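You operate a simulated robot arm through the tools that you are given. There is no shell and no other tool.

You run a simulated robot arm. Do the job below in one go: nothing can be reset, and whatever is moved stays where it is left.

## Task
Pour off the vase's water, pack vase and stemmed glass, push the crate back.
Fine: old water into the water dish, a teaspoonful left at most, none spilt; set glass down softly; slide the crate into the niche. Set down upright: orange vase, stemmed glass.
Where things are to end (x, y in the base frame): grey crate within 35 mm of [670, 160].

Only the result counts: the job must be done as asked and must still hold three seconds after the hand-in. Knocking over, shifting, dropping, spilling or breaking anything else fails it.

## Robot
A 7-joint arm with a fingered hand, fixed in place. Base frame: the origin is at the foot of the arm, x ahead of it, y to its left, z up. Units: mm, rad, N and s.
With the tool pointing down near the work surface it reaches from about 200 to 680 mm from the base axis. Its first joint turns from -2.897 to 2.897 rad. Payload 4 kg.
The tool frame sits at the grasp point between the pads (the TCP): z along the fingers, y along the line on which they close. The tips reach 26 mm beyond it. Largest opening 156 mm; the body of the gripper starts 73 mm behind the TCP. The gripper is a hand of 4 fingers: y runs from the thumb to the fingers, the wrist lies at [0, 0, -239] in the tool frame, and closing takes about 1.5 s.
Orientation is that of the tool frame in the base frame, as a unit quaternion [w, x, y, z]. With the fingers straight down and closing along the base's y, the tool's x points along the base's -x, its y along +y and its z along -z.

## Interface
- The arm moves only by the tool nudge_tool. Its argument "series" is a list of rows, each an object (a shift or turn left out is 0, a gripper value left out holds the last) with "translation": the shift along the tool's x, y, z in units of 500 mm (1.0 is 500 mm), a list of three; "rot": the turn, a rotation vector about the tool's x, y, z in units of 120 degrees (1.0 is 120 degrees), a list of three. In form: [{"translation": [tx, ty, tz], "rot": [ax, ay, az]}, ...]. A call has 1 to 20 rows; each row is the pose to reach, as a shift and turn from the pose commanded when the call began, along the tool's axes at that moment. "fingers" is the closure in counts, from 0 (fully open) to 255 (shut), set as the call begins (left out, the last holds). A call with a number of a shift or a turn outside -1 to 1 is refused whole. A row lasts 0.2 s, in which the tool goes at most 50 mm and 0.15 rad; a call with a longer step from one row to the next is refused whole, and so is a gripper value outside its range. A pose out of reach is approached as far as the arm can. The call stops where the force on the tool passes 40 N (or 10 N more than at its start, if that is more) or the arm is blocked; 0.2 s more then pass. The fingers move at their own pace (about 72 mm/s each) and stop on an object; they squeeze with about 27 N. The grip force told is the motor's: it shows also when the fingers shut on nothing. Time passes only in rows, and 0.2 s behind the last, so rows that repeat a pose let the fingers close. It gives the time, the measured TCP pose, the force on the tool (base axes), the opening and the grip force at its end, in the units of the frame above (readings bear some noise), with the torque about the TCP (base axes, N m) and any sound that the robot's microphone picked up, and new pictures: "show" is both (left out), scene, wrist or none.
- Cameras (640 x 400 px; columns grow to the right, rows downward): "scene" is fixed at [400.1, -648, 1492]; the picture's right is [1.00, -0.03, 0.00], its down [-0.01, -0.46, -0.89] and it looks along [0.03, 0.89, -0.46] (base axes); focal length 371 px, centre (320, 200). "wrist" rides on the gripper at [58, -58, -91] in the tool frame; the picture's right is [0.71, 0.71, 0.00], its down [-0.53, 0.53, -0.67] and it looks along [-0.47, 0.47, 0.74] (tool axes); focal length 265 px, centre (320, 200). There is no depth. A picture from a camera that has moved, and an enlarged one, comes with that camera's place and axes in the base frame and with its lens.
- hand_shape(shape): the hand has 4 fingers and takes this shape, open, in about a second: jaw (thumb against the fingers, like two jaws); tri (thumb and two fingers); tip (a fingertip pinch); poke (one finger out to press); point (the index stretched); flat (the hand flat); cup (the hand cupped); fist (a fist). The gripper value then closes the fingers along that shape, each until it touches; the sizes above hold for jaw. It gives what a move gives, with no picture.
- zoom(camera, box): a new picture of the part [left, top, right, bottom] of that camera's present view, enlarged. No time passes.
- job_done(): hands the job in; it is judged then, once.

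Nothing tells you positions but the pictures and the camera data. Unless the task says otherwise, let go and move clear before handing in.

The tools are called after "Request:" by a JSON object that holds its "fn" and its "kwargs". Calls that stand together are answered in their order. nudge_tool: Moves the arm, as the interface text tells. Its arguments: {"type":"object","properties":{"series":{"type":"array"},"fingers":{"type":"number"},"show":{"type":"string","enum":["both","scene","wrist","none"]}},"required":["series"]} The other tools are called the same way: hand_shape (shape) gives the hand a shape; zoom (camera, box) takes an enlarged picture of a part of a camera's view; job_done () hands the job in.

At the start:

```text
clock: 0.0
position: [378.8, 155.4, 1227.2]
orientation: [0.001, 0.001, 1.0, 0.0]
ft_force: [0.2, 0.0, -0.7]
ft_torque: [0.0, -0.01, -0.01]
finger_gap: 155.9
grip_force: 0.1
shape: jaw
```

scene: 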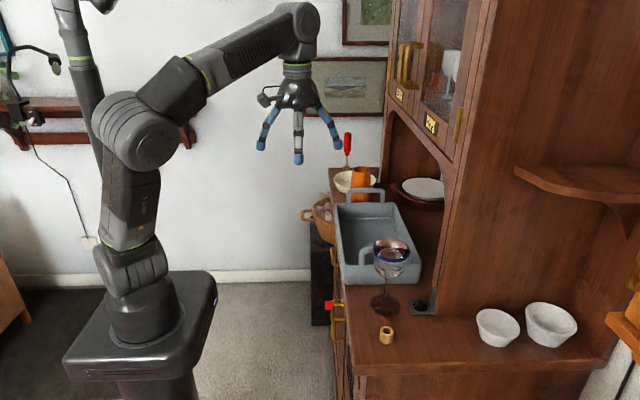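
wrist: 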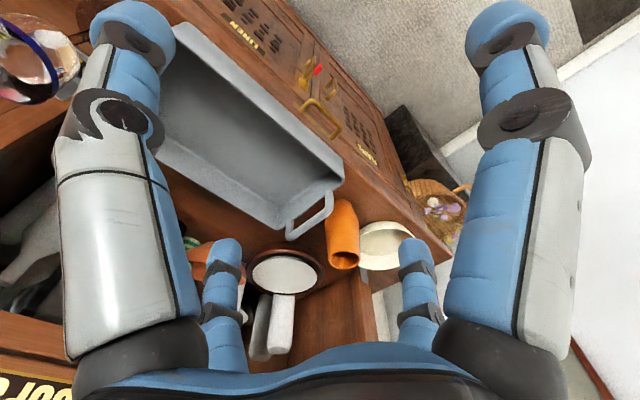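

I see a sideboard with a grey crate, an orange vase behind it, a cream dish (probably the water dish), and a stemmed glass in front of the crate. I'll enlarge the pictures to locate everything before moving.

Request:
{"fn": "zoom", "kwargs": {"camera": "scene", "box": [300, 120, 460, 220]}}

Request:
{"fn": "zoom", "kwargs": {"camera": "scene", "box": [300, 200, 460, 360]}}

Request:
{"fn": "zoom", "kwargs": {"camera": "wrist", "box": [160, 150, 480, 370]}}

Request:
{"fn": "zoom", "kwargs": {"camera": "wrist", "box": [0, 0, 320, 200]}}

```text
4.00 times, centred on (380, 170) of scene
camera zoom: at [400.1, -648.0, 1492.0], right [1.0, -0.03, 0.0], down [-0.01, -0.46, -0.89], along [0.03, 0.89, -0.46], focal length 1483 px, centre (80, 320)
```

zoom: 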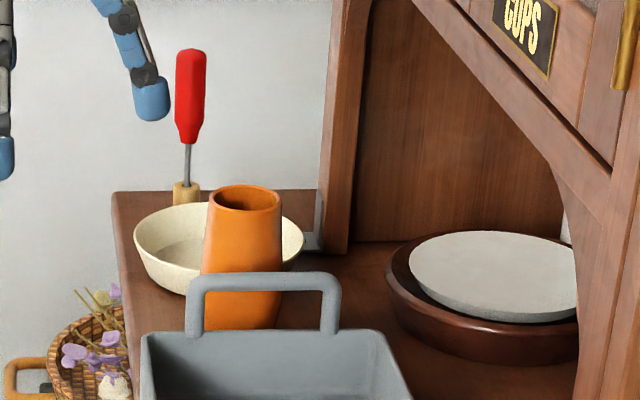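

```text
2.50 times, centred on (380, 280) of scene
camera zoom: at [400.1, -648.0, 1492.0], right [1.0, -0.03, 0.0], down [-0.01, -0.46, -0.89], along [0.03, 0.89, -0.46], focal length 927 px, centre (170, 0)
```

zoom: 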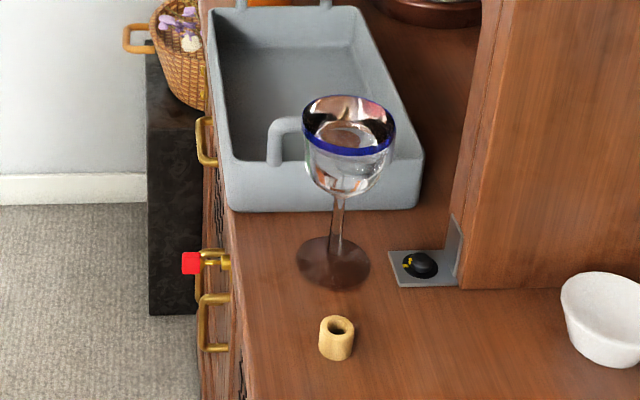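

```text
1.82 times, centred on (320, 260) of wrist
camera zoom: at [321.7, 97.9, 1318.8], right [-0.71, 0.71, 0.0], down [0.53, 0.53, 0.67], along [0.47, 0.47, -0.74], focal length 483 px, centre (320, 91)
```

zoom: 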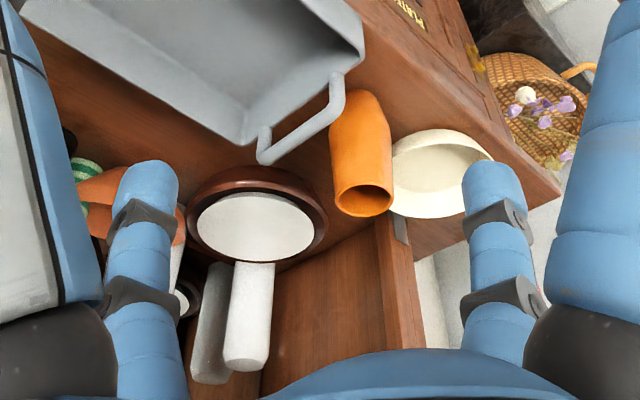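

```text
2.00 times, centred on (160, 100) of wrist
camera zoom: at [321.7, 97.9, 1318.8], right [-0.71, 0.71, 0.0], down [0.53, 0.53, 0.67], along [0.47, 0.47, -0.74], focal length 531 px, centre (640, 400)
```

zoom: 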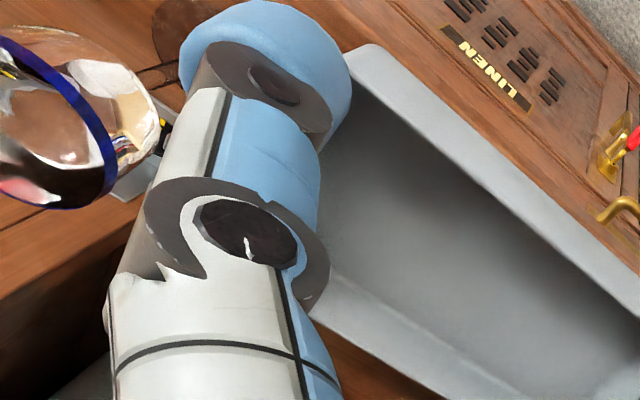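

The vase stands near (560, 395) with its top at about z 1054. The dish is near (564, 562), and the crate spans roughly x 480–657 and y 60–315. I'll take a few more close-ups to refine these and learn the shape of the hand.

Request:
{"fn": "zoom", "kwargs": {"camera": "scene", "box": [320, 180, 440, 300]}}

Request:
{"fn": "zoom", "kwargs": {"camera": "scene", "box": [240, 50, 360, 170]}}

Request:
{"fn": "zoom", "kwargs": {"camera": "wrist", "box": [140, 0, 400, 200]}}

Request:
{"fn": "zoom", "kwargs": {"camera": "wrist", "box": [0, 150, 320, 400]}}

Request:
{"fn": "zoom", "kwargs": {"camera": "scene", "box": [380, 100, 500, 220]}}

```text
3.33 times, centred on (380, 240) of scene
camera zoom: at [400.1, -648.0, 1492.0], right [1.0, -0.03, 0.0], down [-0.01, -0.46, -0.89], along [0.03, 0.89, -0.46], focal length 1236 px, centre (120, 67)
```

zoom: 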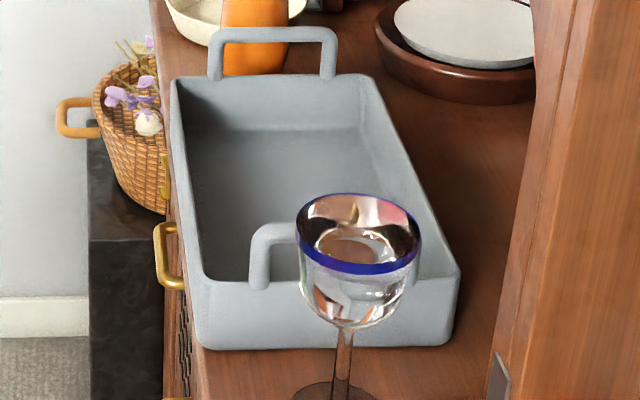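

```text
3.33 times, centred on (300, 110) of scene
camera zoom: at [400.1, -648.0, 1492.0], right [1.0, -0.03, 0.0], down [-0.01, -0.46, -0.89], along [0.03, 0.89, -0.46], focal length 1236 px, centre (387, 500)
```

zoom: 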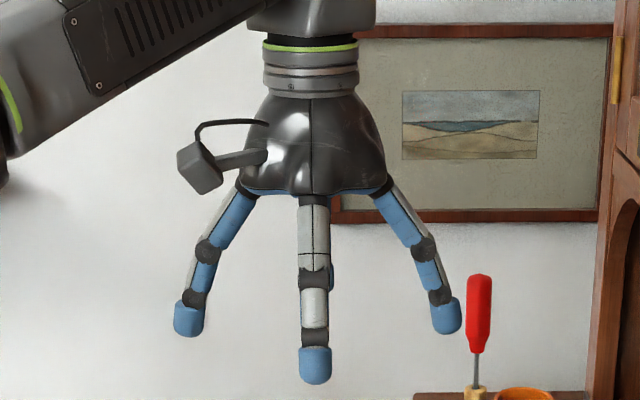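

```text
2.00 times, centred on (270, 100) of wrist
camera zoom: at [321.7, 97.9, 1318.8], right [-0.71, 0.71, 0.0], down [0.53, 0.53, 0.67], along [0.47, 0.47, -0.74], focal length 531 px, centre (420, 400)
```

zoom: 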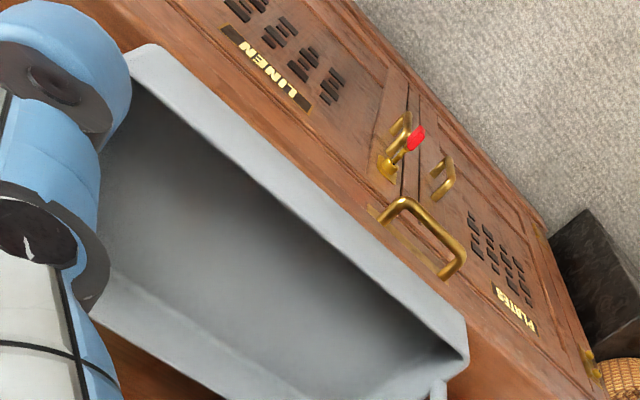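

```text
1.60 times, centred on (160, 275) of wrist
camera zoom: at [321.7, 97.9, 1318.8], right [-0.71, 0.71, 0.0], down [0.53, 0.53, 0.67], along [0.47, 0.47, -0.74], focal length 425 px, centre (576, 80)
```

zoom: 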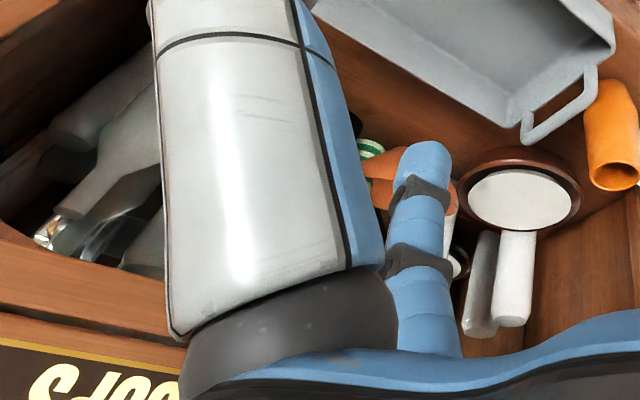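

```text
3.33 times, centred on (440, 160) of scene
camera zoom: at [400.1, -648.0, 1492.0], right [1.0, -0.03, 0.0], down [-0.01, -0.46, -0.89], along [0.03, 0.89, -0.46], focal length 1236 px, centre (-80, 333)
```

zoom: 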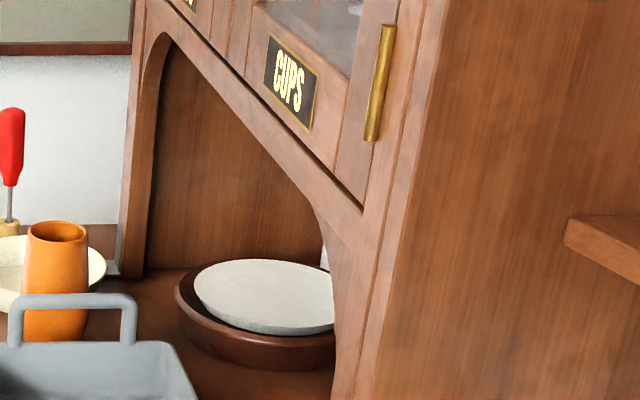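

The hand appears to have four fingers set in a cross. I'll close them in free air to see how the jaw shape moves before planning the grips.

Request:
{"fn": "nudge_tool", "kwargs": {"series": [{"translation": [0, 0, 0]}, {"translation": [0, 0, 0]}, {"translation": [0, 0, 0]}, {"translation": [0, 0, 0]}], "fingers": 128}}

```text
clock: 1.0
position: [378.7, 155.1, 1227.9]
orientation: [0.0, 0.001, 1.0, -0.001]
ft_force: [-0.5, -0.5, 0.0]
ft_torque: [0.02, 0.01, 0.03]
finger_gap: 78.0
grip_force: 0.1
shape: jaw
camera wrist: at [321.7, 97.9, 1318.8], right [-0.71, 0.71, 0.0], down [0.53, 0.53, 0.67], along [0.47, 0.47, -0.74], focal length 265 px, centre (320, 200)
```

scene: 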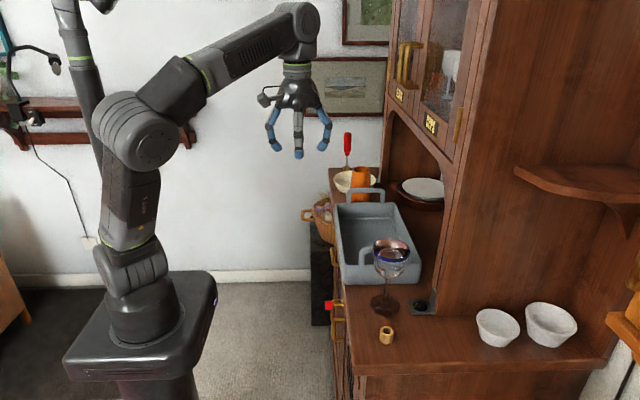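
wrist: 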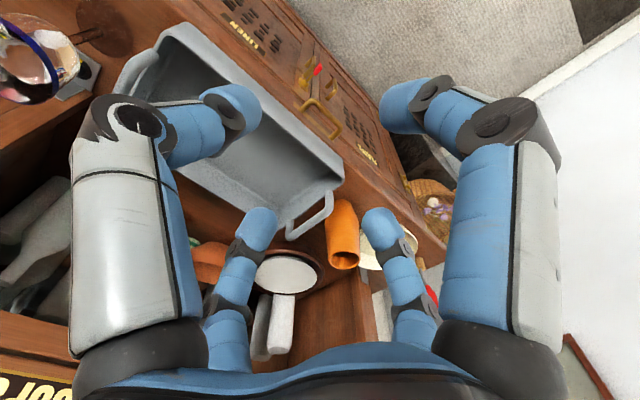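

In the jaw shape all four fingers close together toward the centre. I'll look at the "tri" and "tip" shapes, which may suit a side grip better.

Request:
{"fn": "hand_shape", "kwargs": {"shape": "tip"}}

Request:
{"fn": "zoom", "kwargs": {"camera": "scene", "box": [240, 50, 360, 170]}}

Request:
{"fn": "zoom", "kwargs": {"camera": "wrist", "box": [0, 0, 640, 400]}}

Request:
{"fn": "hand_shape", "kwargs": {"shape": "tri"}}

Request:
{"fn": "zoom", "kwargs": {"camera": "scene", "box": [240, 50, 360, 170]}}

Request:
{"fn": "zoom", "kwargs": {"camera": "wrist", "box": [0, 0, 640, 400]}}

```text
clock: 1.9
position: [378.9, 155.0, 1227.7]
orientation: [0.001, 0.001, 1.0, 0.0]
ft_force: [0.6, -0.3, -0.3]
ft_torque: [-0.04, 0.01, -0.02]
finger_gap: 156.1
grip_force: 0.1
shape: tip
```

```text
3.33 times, centred on (300, 110) of scene
camera zoom: at [400.1, -648.0, 1492.0], right [1.0, -0.03, 0.0], down [-0.01, -0.46, -0.89], along [0.03, 0.89, -0.46], focal length 1236 px, centre (387, 500)
```

zoom: 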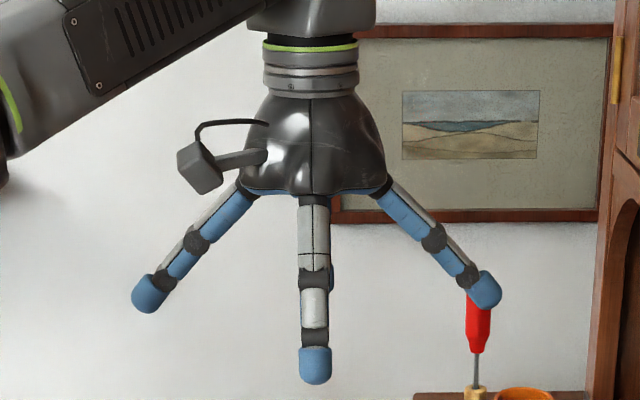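

```text
1.00 times, centred on (320, 200) of wrist (not enlarged: the box is as wide or as high as the picture)
camera zoom: at [321.7, 97.9, 1318.8], right [-0.71, 0.71, 0.0], down [0.53, 0.53, 0.67], along [0.47, 0.47, -0.74], focal length 265 px, centre (320, 200)
```

zoom: 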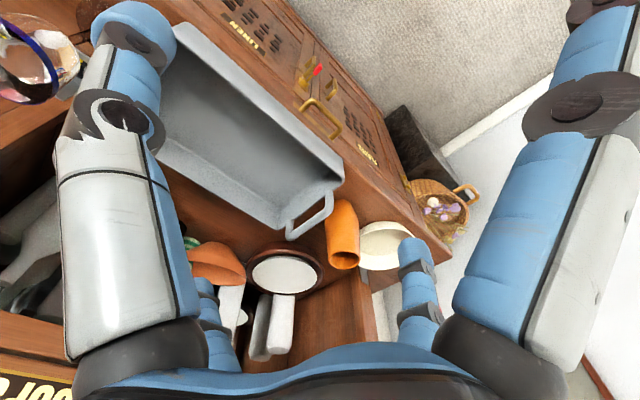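

```text
clock: 2.8
position: [379.1, 154.8, 1226.7]
orientation: [0.002, 0.001, 1.0, 0.0]
ft_force: [0.2, 0.6, -0.5]
ft_torque: [0.0, 0.03, 0.02]
finger_gap: 156.0
grip_force: 0.1
shape: tri
```

```text
3.33 times, centred on (300, 110) of scene
camera zoom: at [400.1, -648.0, 1492.0], right [1.0, -0.03, 0.0], down [-0.01, -0.46, -0.89], along [0.03, 0.89, -0.46], focal length 1236 px, centre (387, 500)
```

zoom: 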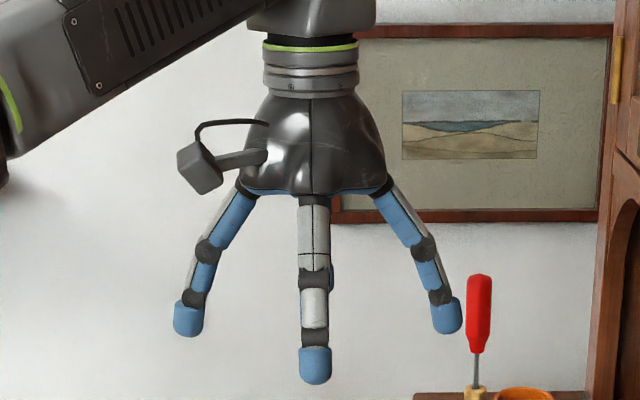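

```text
1.00 times, centred on (320, 200) of wrist (not enlarged: the box is as wide or as high as the picture)
camera zoom: at [321.7, 97.9, 1318.8], right [-0.71, 0.71, 0.0], down [0.53, 0.53, 0.67], along [0.47, 0.47, -0.74], focal length 265 px, centre (320, 200)
```

zoom: 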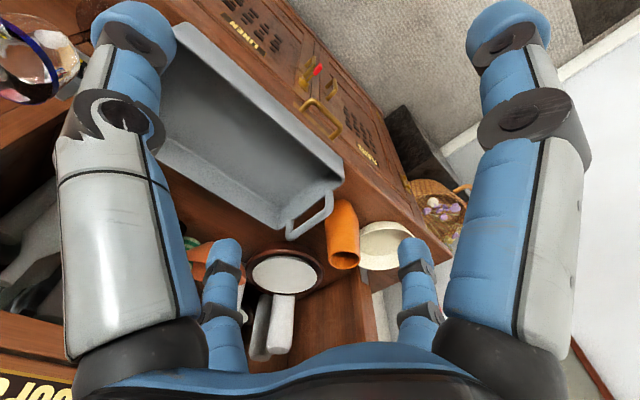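

The fingers really do sit in a cross. If I turn the hand 45°, they make an X with two fingers on each side, which suits both side and top grips. I'll go back to jaw and move left for a clear look down at the vase and dish.

Request:
{"fn": "hand_shape", "kwargs": {"shape": "jaw"}}

Request:
{"fn": "nudge_tool", "kwargs": {"series": [{"translation": [0.02, 0.066, 0.007], "rot": [0, 0, 0.047]}, {"translation": [0.04, 0.132, 0.014], "rot": [0, 0, 0.094]}, {"translation": [0.06, 0.199, 0.02], "rot": [0, 0, 0.141]}, {"translation": [0.079, 0.265, 0.027], "rot": [0, 0, 0.188]}, {"translation": [0.099, 0.331, 0.034], "rot": [0, 0, 0.234]}, {"translation": [0.119, 0.398, 0.041], "rot": [0, 0, 0.281]}, {"translation": [0.138, 0.464, 0.047], "rot": [0, 0, 0.328]}, {"translation": [0.158, 0.53, 0.054], "rot": [0, 0, 0.375]}, {"translation": [0.158, 0.53, 0.054], "rot": [0, 0, 0.375]}], "fingers": 0}}

```text
clock: 3.7
position: [379.8, 155.3, 1226.5]
orientation: [0.001, 0.001, 1.0, 0.0]
ft_force: [-0.1, 1.0, 0.0]
ft_torque: [0.0, 0.03, 0.02]
finger_gap: 156.1
grip_force: 0.0
shape: jaw
```

```text
clock: 5.7
position: [399.3, 210.1, 1224.6]
orientation: [0.007, 0.361, 0.933, -0.005]
ft_force: [0.8, -0.5, -0.2]
ft_torque: [-0.02, -0.01, 0.02]
finger_gap: 155.9
grip_force: 0.0
shape: jaw
out of reach, approached as far as the arm can: row 4, 5, 6, 7, 8, 9
camera wrist: at [316.6, 207.4, 1316.8], right [-0.05, 1.0, -0.01], down [0.74, 0.04, 0.67], along [0.67, 0.02, -0.74], focal length 265 px, centre (320, 200)
```

scene: 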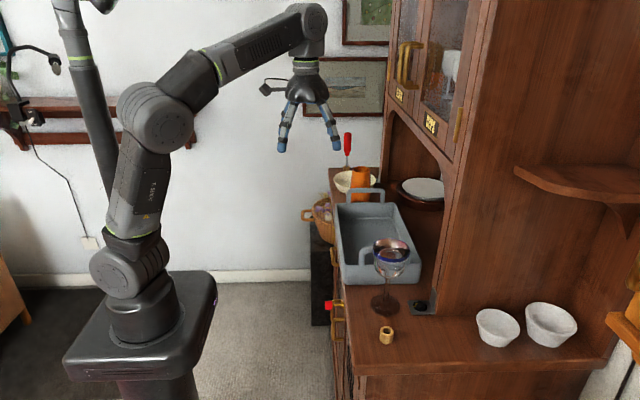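
wrist: 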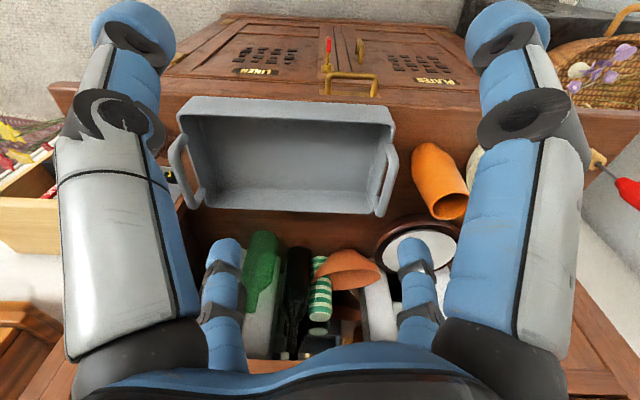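

The wrist can't turn that way this far to the left, and the move stopped partway, probably at a joint limit. The view is still useful, because I can see the whole crate, the vase and what's inside the niche. I'll zoom in to measure the crate, handles and niche.

Request:
{"fn": "zoom", "kwargs": {"camera": "wrist", "box": [150, 60, 470, 260]}}

Request:
{"fn": "zoom", "kwargs": {"camera": "wrist", "box": [180, 200, 480, 390]}}

Request:
{"fn": "zoom", "kwargs": {"camera": "scene", "box": [240, 50, 360, 170]}}

```text
2.00 times, centred on (310, 160) of wrist
camera zoom: at [316.6, 207.4, 1316.8], right [-0.05, 1.0, -0.01], down [0.74, 0.04, 0.67], along [0.67, 0.02, -0.74], focal length 531 px, centre (340, 280)
```

zoom: 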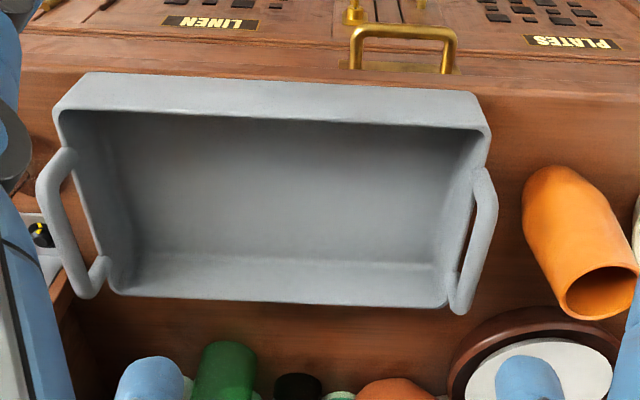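

```text
2.11 times, centred on (330, 295) of wrist
camera zoom: at [316.6, 207.4, 1316.8], right [-0.05, 1.0, -0.01], down [0.74, 0.04, 0.67], along [0.67, 0.02, -0.74], focal length 559 px, centre (299, 0)
```

zoom: 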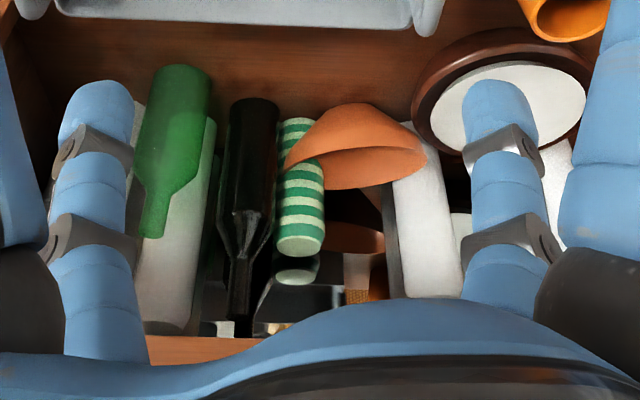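

```text
3.33 times, centred on (300, 110) of scene
camera zoom: at [400.1, -648.0, 1492.0], right [1.0, -0.03, 0.0], down [-0.01, -0.46, -0.89], along [0.03, 0.89, -0.46], focal length 1236 px, centre (387, 500)
```

zoom: 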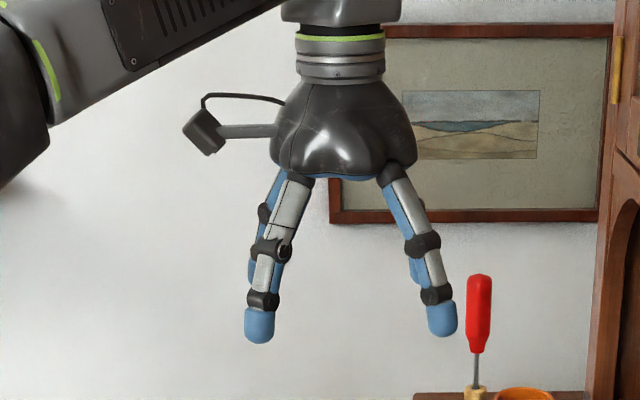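

The crate's centre is near (569, 165), with its rim at z ≈ 980 and the counter at z ≈ 926. The vase stands at (557, 392) and is about 130 mm tall. Next is a small turn the other way, to see which pose a new command starts from.

Request:
{"fn": "nudge_tool", "kwargs": {"series": [{"translation": [0, 0, 0], "rot": [0, 0, -0.06]}, {"translation": [0, 0, 0], "rot": [0, 0, -0.12]}], "show": "none"}}

```text
clock: 6.3
position: [400.4, 211.0, 1223.3]
orientation: [0.005, 0.24, 0.971, -0.005]
ft_force: [0.0, 0.3, -0.4]
ft_torque: [0.0, 0.0, 0.02]
finger_gap: 156.1
grip_force: 0.0
shape: jaw
```

Commands start from the pose actually reached, which is good. Now I'll turn the other way, to a yaw of about +45°, so the wrist camera looks toward the vase and dish.

Request:
{"fn": "nudge_tool", "kwargs": {"series": [{"translation": [0.004, 0.007, 0], "rot": [0, 0, -0.0608]}, {"translation": [0.008, 0.014, 0], "rot": [0, 0, -0.1216]}, {"translation": [0.011, 0.021, 0], "rot": [0, 0, -0.1824]}, {"translation": [0.015, 0.028, 0], "rot": [0, 0, -0.2432]}, {"translation": [0.019, 0.035, 0], "rot": [0, 0, -0.304]}, {"translation": [0.023, 0.042, 0], "rot": [0, 0, -0.3648]}, {"translation": [0.026, 0.049, 0], "rot": [0, 0, -0.4256]}, {"translation": [0.03, 0.056, 0], "rot": [0, 0, -0.4864]}, {"translation": [0.034, 0.063, 0], "rot": [0, 0, -0.5472]}, {"translation": [0.038, 0.071, 0], "rot": [0, 0, -0.608]}], "show": "both"}}

Request:
{"fn": "zoom", "kwargs": {"camera": "wrist", "box": [140, 40, 460, 240]}}

Request:
{"fn": "zoom", "kwargs": {"camera": "wrist", "box": [160, 130, 320, 230]}}

```text
clock: 8.5
position: [395.8, 244.4, 1216.2]
orientation: [0.002, -0.384, 0.923, -0.007]
ft_force: [0.4, -0.1, 0.2]
ft_torque: [0.01, 0.01, 0.0]
finger_gap: 156.0
grip_force: 0.1
shape: jaw
out of reach, approached as far as the arm can: row 8, 9, 10
camera wrist: at [396.3, 163.8, 1309.8], right [-1.0, 0.0, -0.01], down [-0.01, 0.75, 0.66], along [0.0, 0.66, -0.75], focal length 265 px, centre (320, 200)
```

scene: 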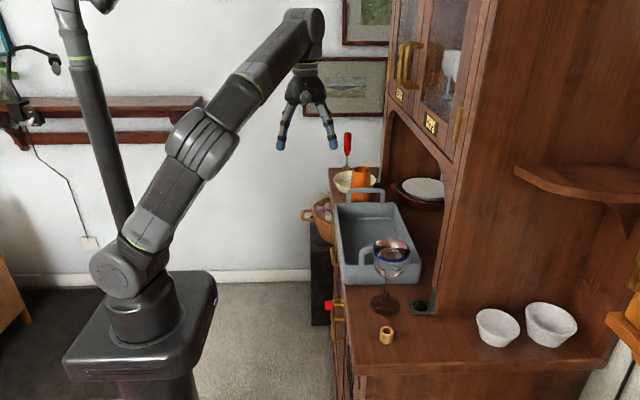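
wrist: 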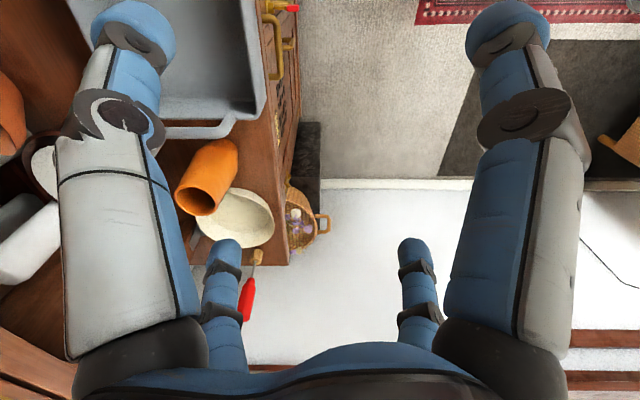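

```text
2.00 times, centred on (300, 140) of wrist
camera zoom: at [396.3, 163.8, 1309.8], right [-1.0, 0.0, -0.01], down [-0.01, 0.75, 0.66], along [0.0, 0.66, -0.75], focal length 531 px, centre (360, 320)
```

zoom: 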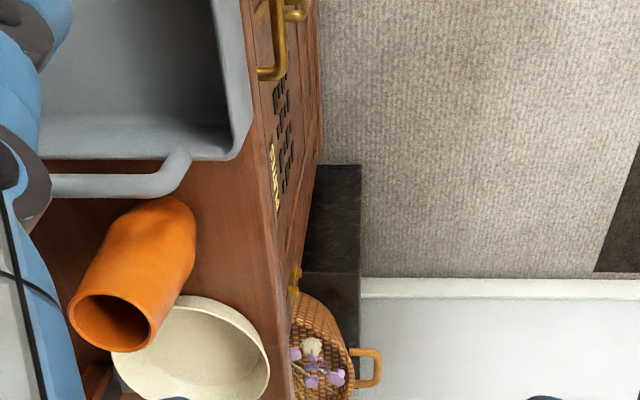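

```text
4.00 times, centred on (240, 180) of wrist
camera zoom: at [396.3, 163.8, 1309.8], right [-1.0, 0.0, -0.01], down [-0.01, 0.75, 0.66], along [0.0, 0.66, -0.75], focal length 1062 px, centre (640, 280)
```

zoom: 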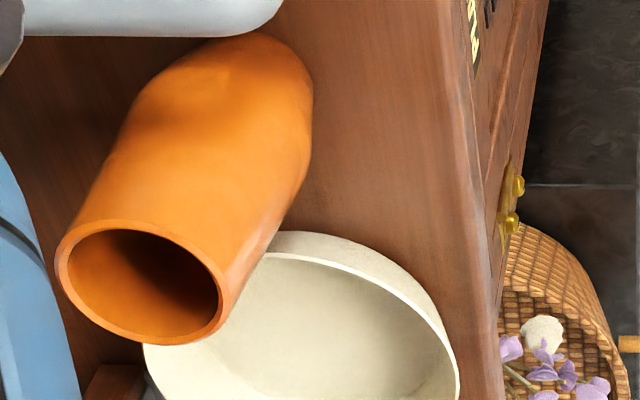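

This gives a clear look down the vase's mouth at about (557, 390) and at the dish. I'll zoom on the dish to pin down its position.

Request:
{"fn": "zoom", "kwargs": {"camera": "wrist", "box": [180, 170, 308, 250]}}

Request:
{"fn": "zoom", "kwargs": {"camera": "scene", "box": [325, 150, 405, 215]}}

Request:
{"fn": "zoom", "kwargs": {"camera": "scene", "box": [350, 225, 440, 325]}}

```text
5.00 times, centred on (244, 210) of wrist
camera zoom: at [396.3, 163.8, 1309.8], right [-1.0, 0.0, -0.01], down [-0.01, 0.75, 0.66], along [0.0, 0.66, -0.75], focal length 1327 px, centre (700, 150)
```

zoom: 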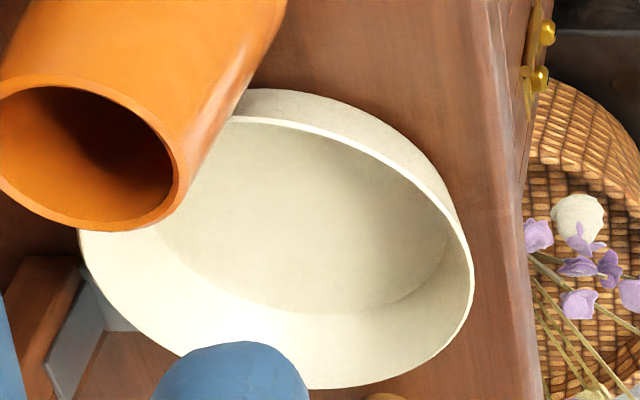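

```text
6.15 times, centred on (365, 182) of scene
camera zoom: at [400.1, -648.0, 1492.0], right [1.0, -0.03, 0.0], down [-0.01, -0.46, -0.89], along [0.03, 0.89, -0.46], focal length 2282 px, centre (43, 308)
```

zoom: 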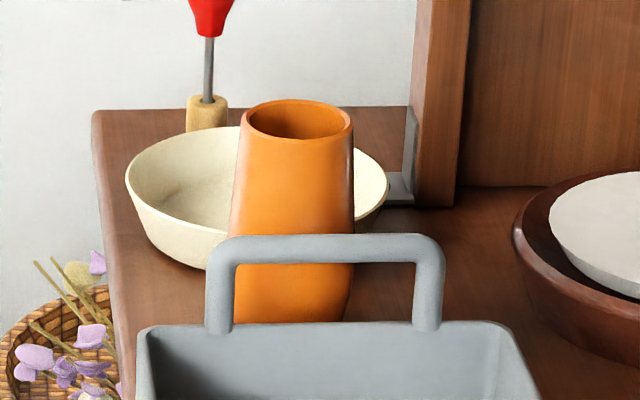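

```text
4.00 times, centred on (395, 275) of scene
camera zoom: at [400.1, -648.0, 1492.0], right [1.0, -0.03, 0.0], down [-0.01, -0.46, -0.89], along [0.03, 0.89, -0.46], focal length 1483 px, centre (20, -100)
```

zoom: 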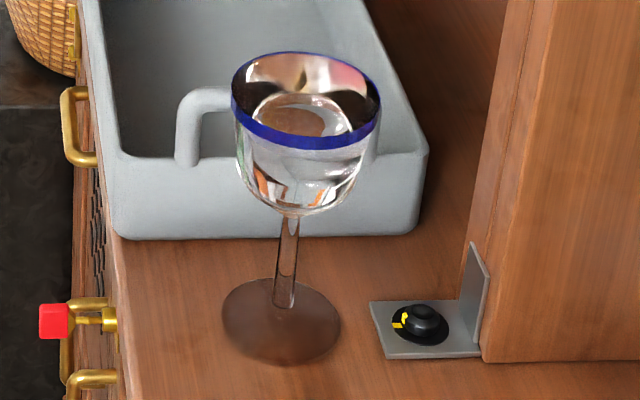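

The dish's centre comes out at about (555, 522), with its rim at z ≈ 964 and a radius of about 74 mm. The glass stands at about (557, -53), with its rim at z ≈ 1072. Now I'll check the niche opening the crate has to slide into.

Request:
{"fn": "zoom", "kwargs": {"camera": "scene", "box": [400, 210, 500, 320]}}

Request:
{"fn": "zoom", "kwargs": {"camera": "scene", "box": [380, 130, 480, 240]}}

```text
3.64 times, centred on (450, 265) of scene
camera zoom: at [400.1, -648.0, 1492.0], right [1.0, -0.03, 0.0], down [-0.01, -0.46, -0.89], along [0.03, 0.89, -0.46], focal length 1348 px, centre (-153, -36)
```

zoom: 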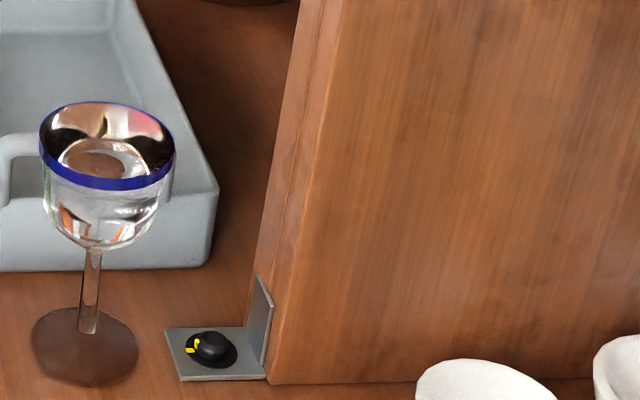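

```text
3.64 times, centred on (430, 185) of scene
camera zoom: at [400.1, -648.0, 1492.0], right [1.0, -0.03, 0.0], down [-0.01, -0.46, -0.89], along [0.03, 0.89, -0.46], focal length 1348 px, centre (-80, 254)
```

zoom: 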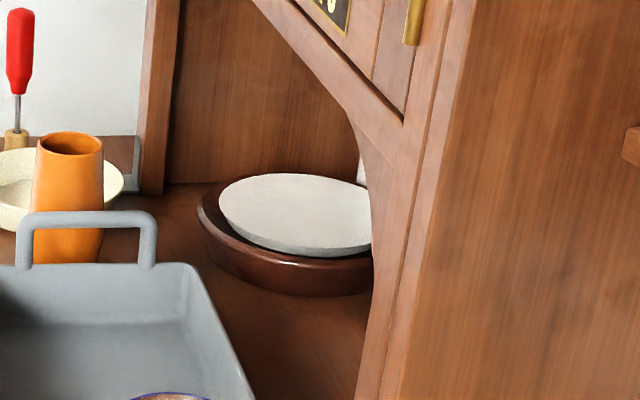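

The hutch front is at about x = 660, and the opening leaves the crate about 45 mm of clearance. For the vase I plan a side grip with the tool pitched about 40° down and the fingers in an X. I'll turn the hand to that yaw and come down a little in free air.

Request:
{"fn": "nudge_tool", "kwargs": {"series": [{"translation": [-0.005, 0.009, 0.012], "rot": [0, 0, 0.0682]}, {"translation": [-0.01, 0.019, 0.024], "rot": [0, 0, 0.1364]}, {"translation": [-0.016, 0.028, 0.035], "rot": [0, 0, 0.2045]}, {"translation": [-0.021, 0.037, 0.047], "rot": [0, 0, 0.2727]}, {"translation": [-0.026, 0.047, 0.059], "rot": [0, 0, 0.3409]}, {"translation": [-0.031, 0.056, 0.071], "rot": [0, 0, 0.4091]}, {"translation": [-0.036, 0.066, 0.083], "rot": [0, 0, 0.4773]}, {"translation": [-0.041, 0.075, 0.095], "rot": [0, 0, 0.5455]}, {"translation": [-0.047, 0.084, 0.106], "rot": [0, 0, 0.6136]}, {"translation": [-0.052, 0.094, 0.118], "rot": [0, 0, 0.6818]}, {"translation": [-0.057, 0.103, 0.13], "rot": [0, 0, 0.75]}, {"translation": [-0.057, 0.103, 0.13], "rot": [0, 0, 0.75]}], "show": "scene"}}

```text
clock: 11.1
position: [432.2, 206.7, 1159.8]
orientation: [0.007, 0.379, 0.925, -0.005]
ft_force: [1.1, -0.7, 0.1]
ft_torque: [-0.02, -0.01, 0.0]
finger_gap: 155.9
grip_force: 0.1
shape: jaw
out of reach, approached as far as the arm can: row 5, 6, 7, 8, 9, 10, 11, 12
```

scene: 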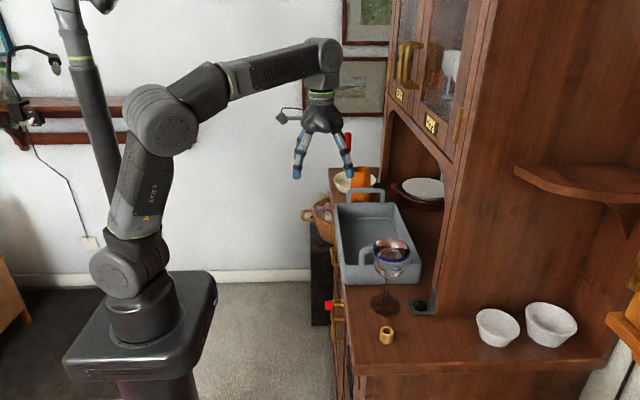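

That confirms a limit on the last joint, so the hand must be yawed the other way at the vase, with the camera on the right-hand side. That still gives the X grip and leaves room for the pour. I'll turn to +45° yaw and move up and left.

Request:
{"fn": "nudge_tool", "kwargs": {"series": [{"translation": [0.008, 0.004, 0.002], "rot": [0, 0, -0.0678]}, {"translation": [0.024, 0.012, 0.004], "rot": [0, 0, -0.1356]}, {"translation": [0.044, 0.022, 0.006], "rot": [0, 0, -0.2034]}, {"translation": [0.064, 0.032, 0.008], "rot": [0, 0, -0.2713]}, {"translation": [0.083, 0.042, 0.01], "rot": [0, 0, -0.3391]}, {"translation": [0.103, 0.051, 0.012], "rot": [0, 0, -0.4069]}, {"translation": [0.121, 0.061, 0.014], "rot": [0, 0, -0.4747]}, {"translation": [0.14, 0.07, 0.016], "rot": [0, 0, -0.5425]}, {"translation": [0.158, 0.079, 0.018], "rot": [0, 0, -0.6104]}, {"translation": [0.17, 0.085, 0.02], "rot": [0, 0, -0.6782]}, {"translation": [0.176, 0.088, 0.02], "rot": [0, 0, -0.746]}, {"translation": [0.176, 0.088, 0.02], "rot": [0, 0, -0.746]}], "show": "scene"}}

```text
clock: 13.7
position: [392.7, 276.0, 1149.8]
orientation: [0.002, -0.38, 0.925, -0.007]
ft_force: [0.0, -0.1, 0.1]
ft_torque: [0.03, -0.01, 0.02]
finger_gap: 155.8
grip_force: 0.1
shape: jaw
out of reach, approached as far as the arm can: row 8, 9, 10, 11, 12
```

scene: 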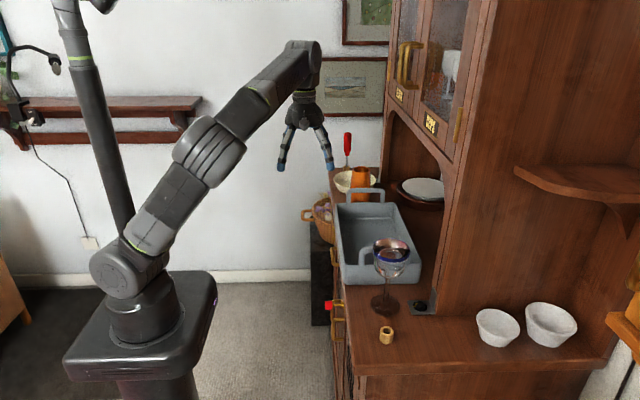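

The arm reached yaw +45 but fell a little short in position. Pitching the tool up should bring the wrist back toward the base, so I'll tilt to 40° below horizontal and check that the arm follows.

Request:
{"fn": "nudge_tool", "kwargs": {"series": [{"translation": [-0.018, 0.003, 0.006], "rot": [0.0422, -0.042, 0]}, {"translation": [-0.037, 0.007, 0.011], "rot": [0.0844, -0.0839, 0]}, {"translation": [-0.055, 0.01, 0.017], "rot": [0.1266, -0.1259, 0]}, {"translation": [-0.074, 0.014, 0.023], "rot": [0.1688, -0.1679, 0]}, {"translation": [-0.092, 0.017, 0.029], "rot": [0.211, -0.2099, 0]}, {"translation": [-0.11, 0.021, 0.034], "rot": [0.2532, -0.2518, 0]}, {"translation": [-0.129, 0.024, 0.04], "rot": [0.2954, -0.2938, 0]}, {"translation": [-0.129, 0.024, 0.04], "rot": [0.2954, -0.2938, 0]}], "show": "both"}}

```text
clock: 15.5
position: [433.2, 331.4, 1131.4]
orientation: [0.392, -0.345, 0.835, -0.172]
ft_force: [0.0, 0.7, -0.2]
ft_torque: [0.0, -0.03, -0.01]
finger_gap: 156.1
grip_force: 0.1
shape: jaw
camera wrist: at [362.6, 250.4, 1191.0], right [-0.63, -0.01, -0.77], down [-0.51, 0.75, 0.41], along [0.58, 0.66, -0.48], focal length 265 px, centre (320, 200)
```

scene: 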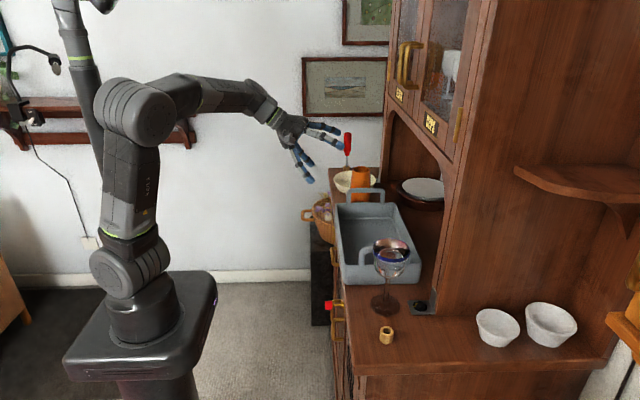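
wrist: 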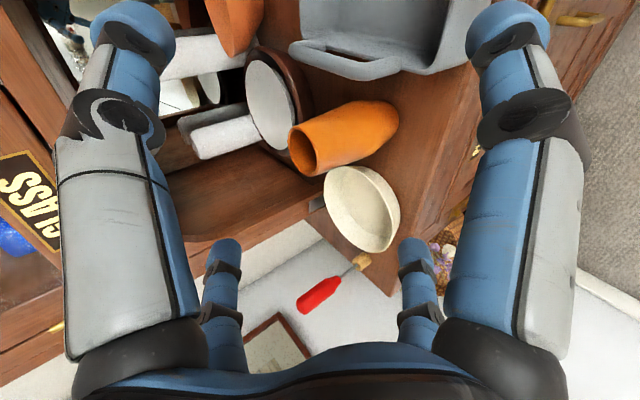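

The arm followed, and the tool now points 39° below horizontal in the X orientation. Before touching the vase I'll rehearse the pour turn of about 110° toward +y, empty-handed and high above everything, to be sure the arm can do it.

Request:
{"fn": "nudge_tool", "kwargs": {"series": [{"translation": [-0.062, 0.03, 0.011]}, {"translation": [-0.123, 0.06, 0.022]}, {"translation": [-0.185, 0.089, 0.033]}, {"translation": [-0.246, 0.119, 0.044]}, {"translation": [-0.246, 0.119, 0.044], "rot": [0.032, 0.0311, -0.0545]}, {"translation": [-0.246, 0.119, 0.044], "rot": [0.064, 0.0622, -0.109]}, {"translation": [-0.246, 0.119, 0.044], "rot": [0.096, 0.0932, -0.1635]}, {"translation": [-0.246, 0.119, 0.044], "rot": [0.128, 0.1243, -0.218]}, {"translation": [-0.246, 0.119, 0.044], "rot": [0.16, 0.1554, -0.2725]}, {"translation": [-0.246, 0.119, 0.044], "rot": [0.192, 0.1865, -0.327]}, {"translation": [-0.246, 0.119, 0.044], "rot": [0.224, 0.2175, -0.3815]}, {"translation": [-0.246, 0.119, 0.044], "rot": [0.256, 0.2486, -0.436]}, {"translation": [-0.246, 0.119, 0.044], "rot": [0.288, 0.2797, -0.4905]}, {"translation": [-0.246, 0.119, 0.044], "rot": [0.32, 0.3108, -0.545]}, {"translation": [-0.246, 0.119, 0.044], "rot": [0.352, 0.3418, -0.5995]}, {"translation": [-0.246, 0.119, 0.044], "rot": [0.384, 0.3729, -0.654]}, {"translation": [-0.246, 0.119, 0.044], "rot": [0.416, 0.404, -0.7085]}, {"translation": [-0.246, 0.119, 0.044], "rot": [0.416, 0.404, -0.7085]}], "fingers": 67, "show": "both"}}

```text
clock: 19.3
position: [446.3, 182.8, 1232.8]
orientation: [0.057, 0.522, -0.338, 0.781]
ft_force: [1.0, -0.6, 0.5]
ft_torque: [0.02, 0.0, -0.01]
finger_gap: 114.8
grip_force: 0.1
shape: jaw
out of reach, approached as far as the arm can: row 1, 2, 3, 4, 5, 6, 7, 8, 9, 10, 11, 12, 13, 14, 15, 16, 17, 18
camera wrist: at [374.8, 266.1, 1287.7], right [-0.63, -0.73, 0.27], down [-0.51, 0.13, -0.85], along [0.58, -0.67, -0.45], focal length 265 px, centre (320, 200)
```

scene: 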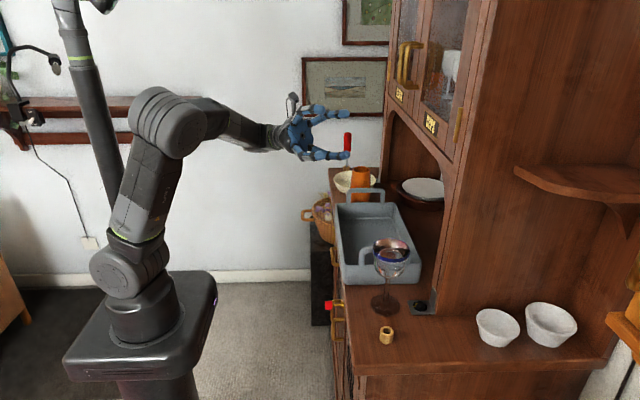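
wrist: 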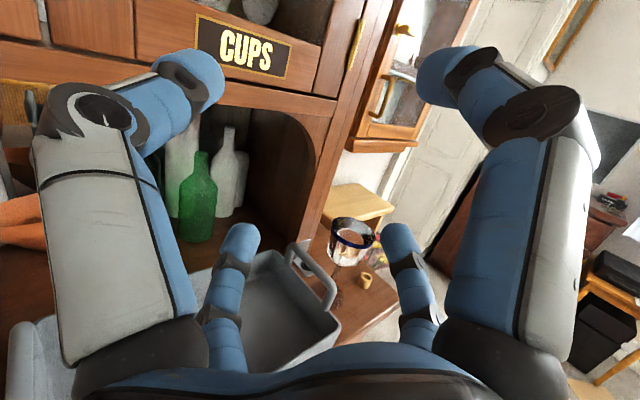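

The wrist made the turn, but not at that position, so part of that range is blocked. I'll probe with small moves from here to find out which limit is in the way.

Request:
{"fn": "nudge_tool", "kwargs": {"series": [{"translation": [-0.0106, 0.014, -0.0235]}, {"translation": [-0.0211, 0.028, -0.047]}, {"translation": [-0.0317, 0.042, -0.0705]}], "show": "none"}}

```text
clock: 20.1
position: [419.6, 170.6, 1199.1]
orientation: [0.056, 0.521, -0.338, 0.781]
ft_force: [1.1, -0.8, 0.3]
ft_torque: [-0.02, -0.01, -0.01]
finger_gap: 115.1
grip_force: 0.0
shape: jaw
out of reach, approached as far as the arm can: row 1, 2, 3
```

There is a real limit on how far left I can go in this orientation. I'll undo the roll and go back to the good pose, then check how far left I can get with the plain 40° pitch.

Request:
{"fn": "nudge_tool", "kwargs": {"series": [{"rot": [-0.0316, -0.0312, 0.0548]}, {"rot": [-0.0632, -0.0623, 0.1095]}, {"rot": [-0.0948, -0.0935, 0.1643]}, {"rot": [-0.1265, -0.1246, 0.2191]}, {"rot": [-0.1581, -0.1558, 0.2738]}, {"rot": [-0.1897, -0.1869, 0.3286]}, {"rot": [-0.2213, -0.2181, 0.3834]}, {"rot": [-0.2529, -0.2492, 0.4382]}, {"rot": [-0.2845, -0.2804, 0.4929]}, {"rot": [-0.3162, -0.3115, 0.5477]}, {"rot": [-0.3478, -0.3427, 0.6025]}, {"rot": [-0.3794, -0.3738, 0.6572]}, {"rot": [-0.411, -0.405, 0.712]}, {"translation": [-0.039, -0.029, -0.033], "rot": [-0.411, -0.405, 0.712]}, {"translation": [-0.078, -0.057, -0.067], "rot": [-0.411, -0.405, 0.712]}, {"translation": [-0.116, -0.086, -0.1], "rot": [-0.411, -0.405, 0.712]}, {"translation": [-0.155, -0.114, -0.134], "rot": [-0.411, -0.405, 0.712]}, {"translation": [-0.194, -0.143, -0.167], "rot": [-0.411, -0.405, 0.712]}, {"translation": [-0.194, -0.143, -0.167], "rot": [-0.411, -0.405, 0.712]}], "show": "scene"}}

```text
clock: 24.1
position: [433.2, 298.6, 1130.6]
orientation: [0.396, -0.344, 0.834, -0.172]
ft_force: [0.4, -0.8, -0.3]
ft_torque: [0.01, -0.03, 0.01]
finger_gap: 115.0
grip_force: 0.0
shape: jaw
```

scene: 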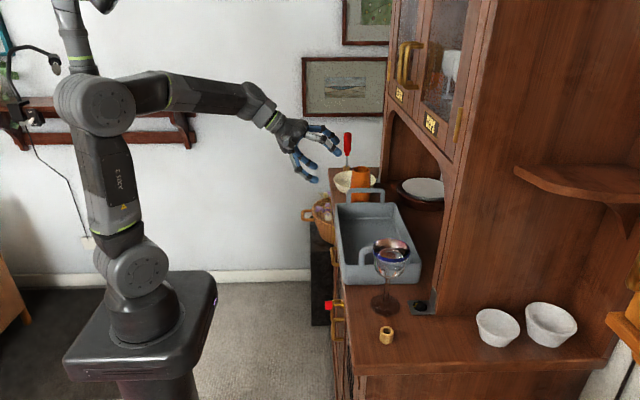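

I'm back at a good pose with no limit flagged. Now I'll try sliding toward the pre-grasp point in front of the vase in this orientation.

Request:
{"fn": "nudge_tool", "kwargs": {"series": [{"translation": [-0.03, 0.034, 0.016]}, {"translation": [-0.06, 0.068, 0.032]}, {"translation": [-0.09, 0.102, 0.048]}, {"translation": [-0.12, 0.136, 0.064]}, {"translation": [-0.12, 0.136, 0.064]}], "show": "both"}}

```text
clock: 25.3
position: [454.7, 390.1, 1103.6]
orientation: [0.396, -0.344, 0.834, -0.172]
ft_force: [0.1, 0.0, 0.0]
ft_torque: [0.02, 0.03, 0.01]
finger_gap: 115.2
grip_force: 0.1
shape: jaw
camera wrist: at [384.7, 309.5, 1163.5], right [-0.63, -0.01, -0.78], down [-0.52, 0.75, 0.41], along [0.58, 0.66, -0.48], focal length 265 px, centre (320, 200)
```

scene: 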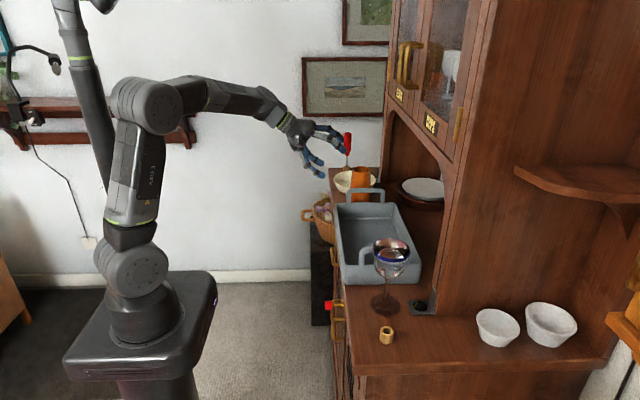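
wrist: 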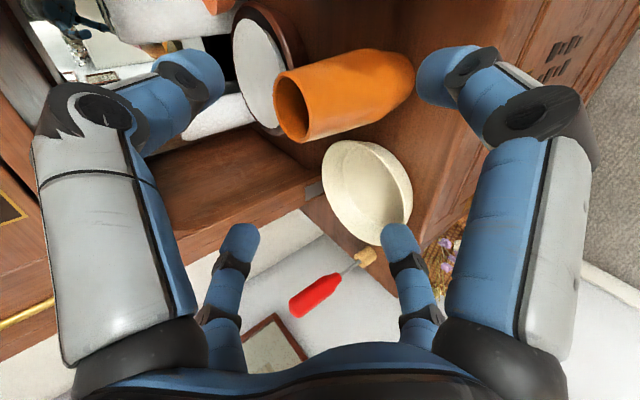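

The pre-grasp point is reachable with the arm in this posture. I'll rehearse the pour from here in two stages, about 60° first, to see whether the arm can follow at this spot.

Request:
{"fn": "nudge_tool", "kwargs": {"series": [{"translation": [-0.011, 0.003, -0.004], "rot": [0.0281, 0.0274, -0.0488]}, {"translation": [-0.021, 0.007, -0.009], "rot": [0.0563, 0.0548, -0.0975]}, {"translation": [-0.032, 0.01, -0.013], "rot": [0.0844, 0.0821, -0.1463]}, {"translation": [-0.043, 0.014, -0.017], "rot": [0.1125, 0.1095, -0.195]}, {"translation": [-0.053, 0.017, -0.021], "rot": [0.1406, 0.1369, -0.2438]}, {"translation": [-0.064, 0.02, -0.026], "rot": [0.1688, 0.1643, -0.2925]}, {"translation": [-0.074, 0.024, -0.03], "rot": [0.1969, 0.1916, -0.3413]}, {"translation": [-0.085, 0.027, -0.034], "rot": [0.225, 0.219, -0.39]}, {"translation": [-0.085, 0.027, -0.034], "rot": [0.225, 0.219, -0.39]}], "show": "scene"}}

```text
clock: 27.3
position: [455.3, 427.9, 1128.5]
orientation: [0.171, -0.496, 0.635, -0.567]
ft_force: [0.1, 0.1, 0.6]
ft_torque: [-0.03, 0.02, 0.0]
finger_gap: 115.1
grip_force: 0.2
shape: jaw
```

scene: 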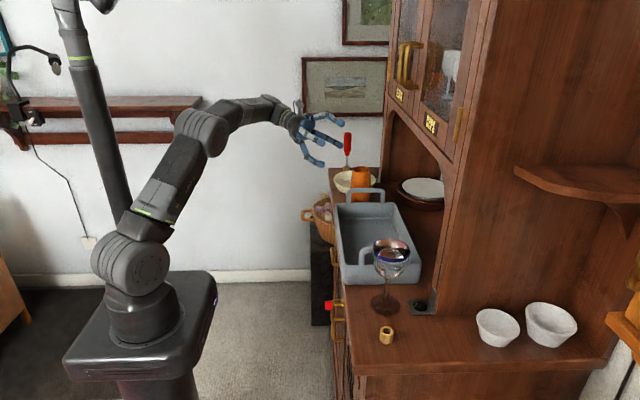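

The first 60° worked. Now I'll rehearse the remaining 50°.

Request:
{"fn": "nudge_tool", "kwargs": {"series": [{"translation": [-0.005, -0.001, -0.003], "rot": [0.0267, 0.026, -0.0464]}, {"translation": [-0.01, -0.002, -0.007], "rot": [0.0534, 0.052, -0.0929]}, {"translation": [-0.015, -0.003, -0.01], "rot": [0.0801, 0.078, -0.1393]}, {"translation": [-0.021, -0.003, -0.014], "rot": [0.1069, 0.104, -0.1857]}, {"translation": [-0.026, -0.004, -0.017], "rot": [0.1336, 0.13, -0.2321]}, {"translation": [-0.031, -0.005, -0.021], "rot": [0.1603, 0.156, -0.2786]}, {"translation": [-0.036, -0.006, -0.024], "rot": [0.187, 0.182, -0.325]}, {"translation": [-0.036, -0.006, -0.024], "rot": [0.187, 0.182, -0.325]}], "show": "scene"}}

```text
clock: 29.1
position: [455.7, 450.4, 1128.4]
orientation: [0.054, 0.522, -0.335, 0.782]
ft_force: [-0.8, 0.3, 0.7]
ft_torque: [0.0, -0.02, -0.02]
finger_gap: 114.9
grip_force: 0.0
shape: jaw
```

scene: 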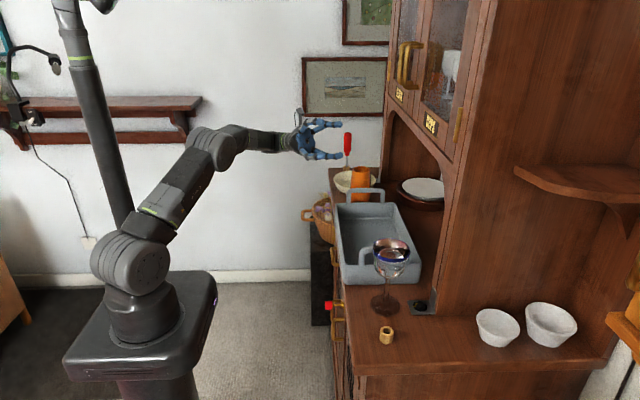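

The whole 110° turn works from this posture. I'll check that the hand can also reach out over the dish in the poured orientation, staying high so it clears the vase.

Request:
{"fn": "nudge_tool", "kwargs": {"series": [{"translation": [-0.018, -0.033, 0.025]}, {"translation": [-0.036, -0.066, 0.05]}, {"translation": [-0.053, -0.098, 0.076]}, {"translation": [-0.071, -0.131, 0.101]}, {"translation": [-0.071, -0.131, 0.101]}], "show": "both"}}

```text
clock: 30.3
position: [533.7, 469.0, 1141.4]
orientation: [0.054, 0.523, -0.334, 0.782]
ft_force: [-1.0, 1.7, 0.7]
ft_torque: [0.01, -0.02, -0.03]
finger_gap: 114.8
grip_force: 0.0
shape: jaw
out of reach, approached as far as the arm can: row 4, 5
camera wrist: at [462.0, 551.9, 1198.3], right [-0.62, -0.73, 0.27], down [-0.52, 0.12, -0.85], along [0.59, -0.67, -0.45], focal length 265 px, centre (320, 200)
```

scene: 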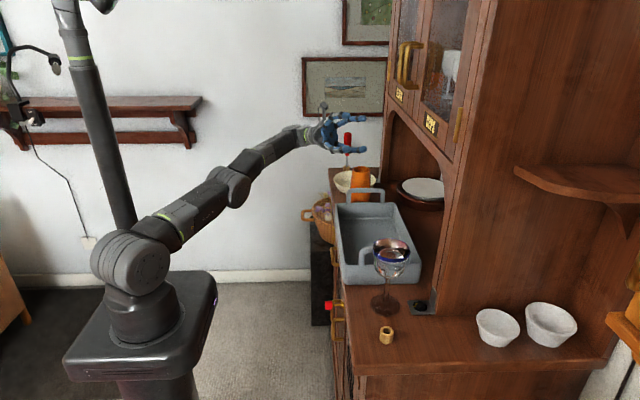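
wrist: 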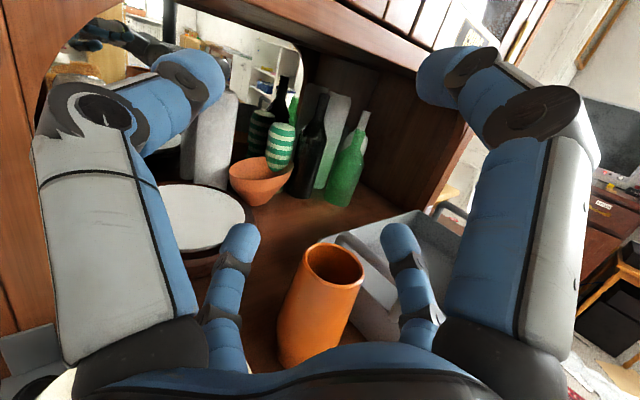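

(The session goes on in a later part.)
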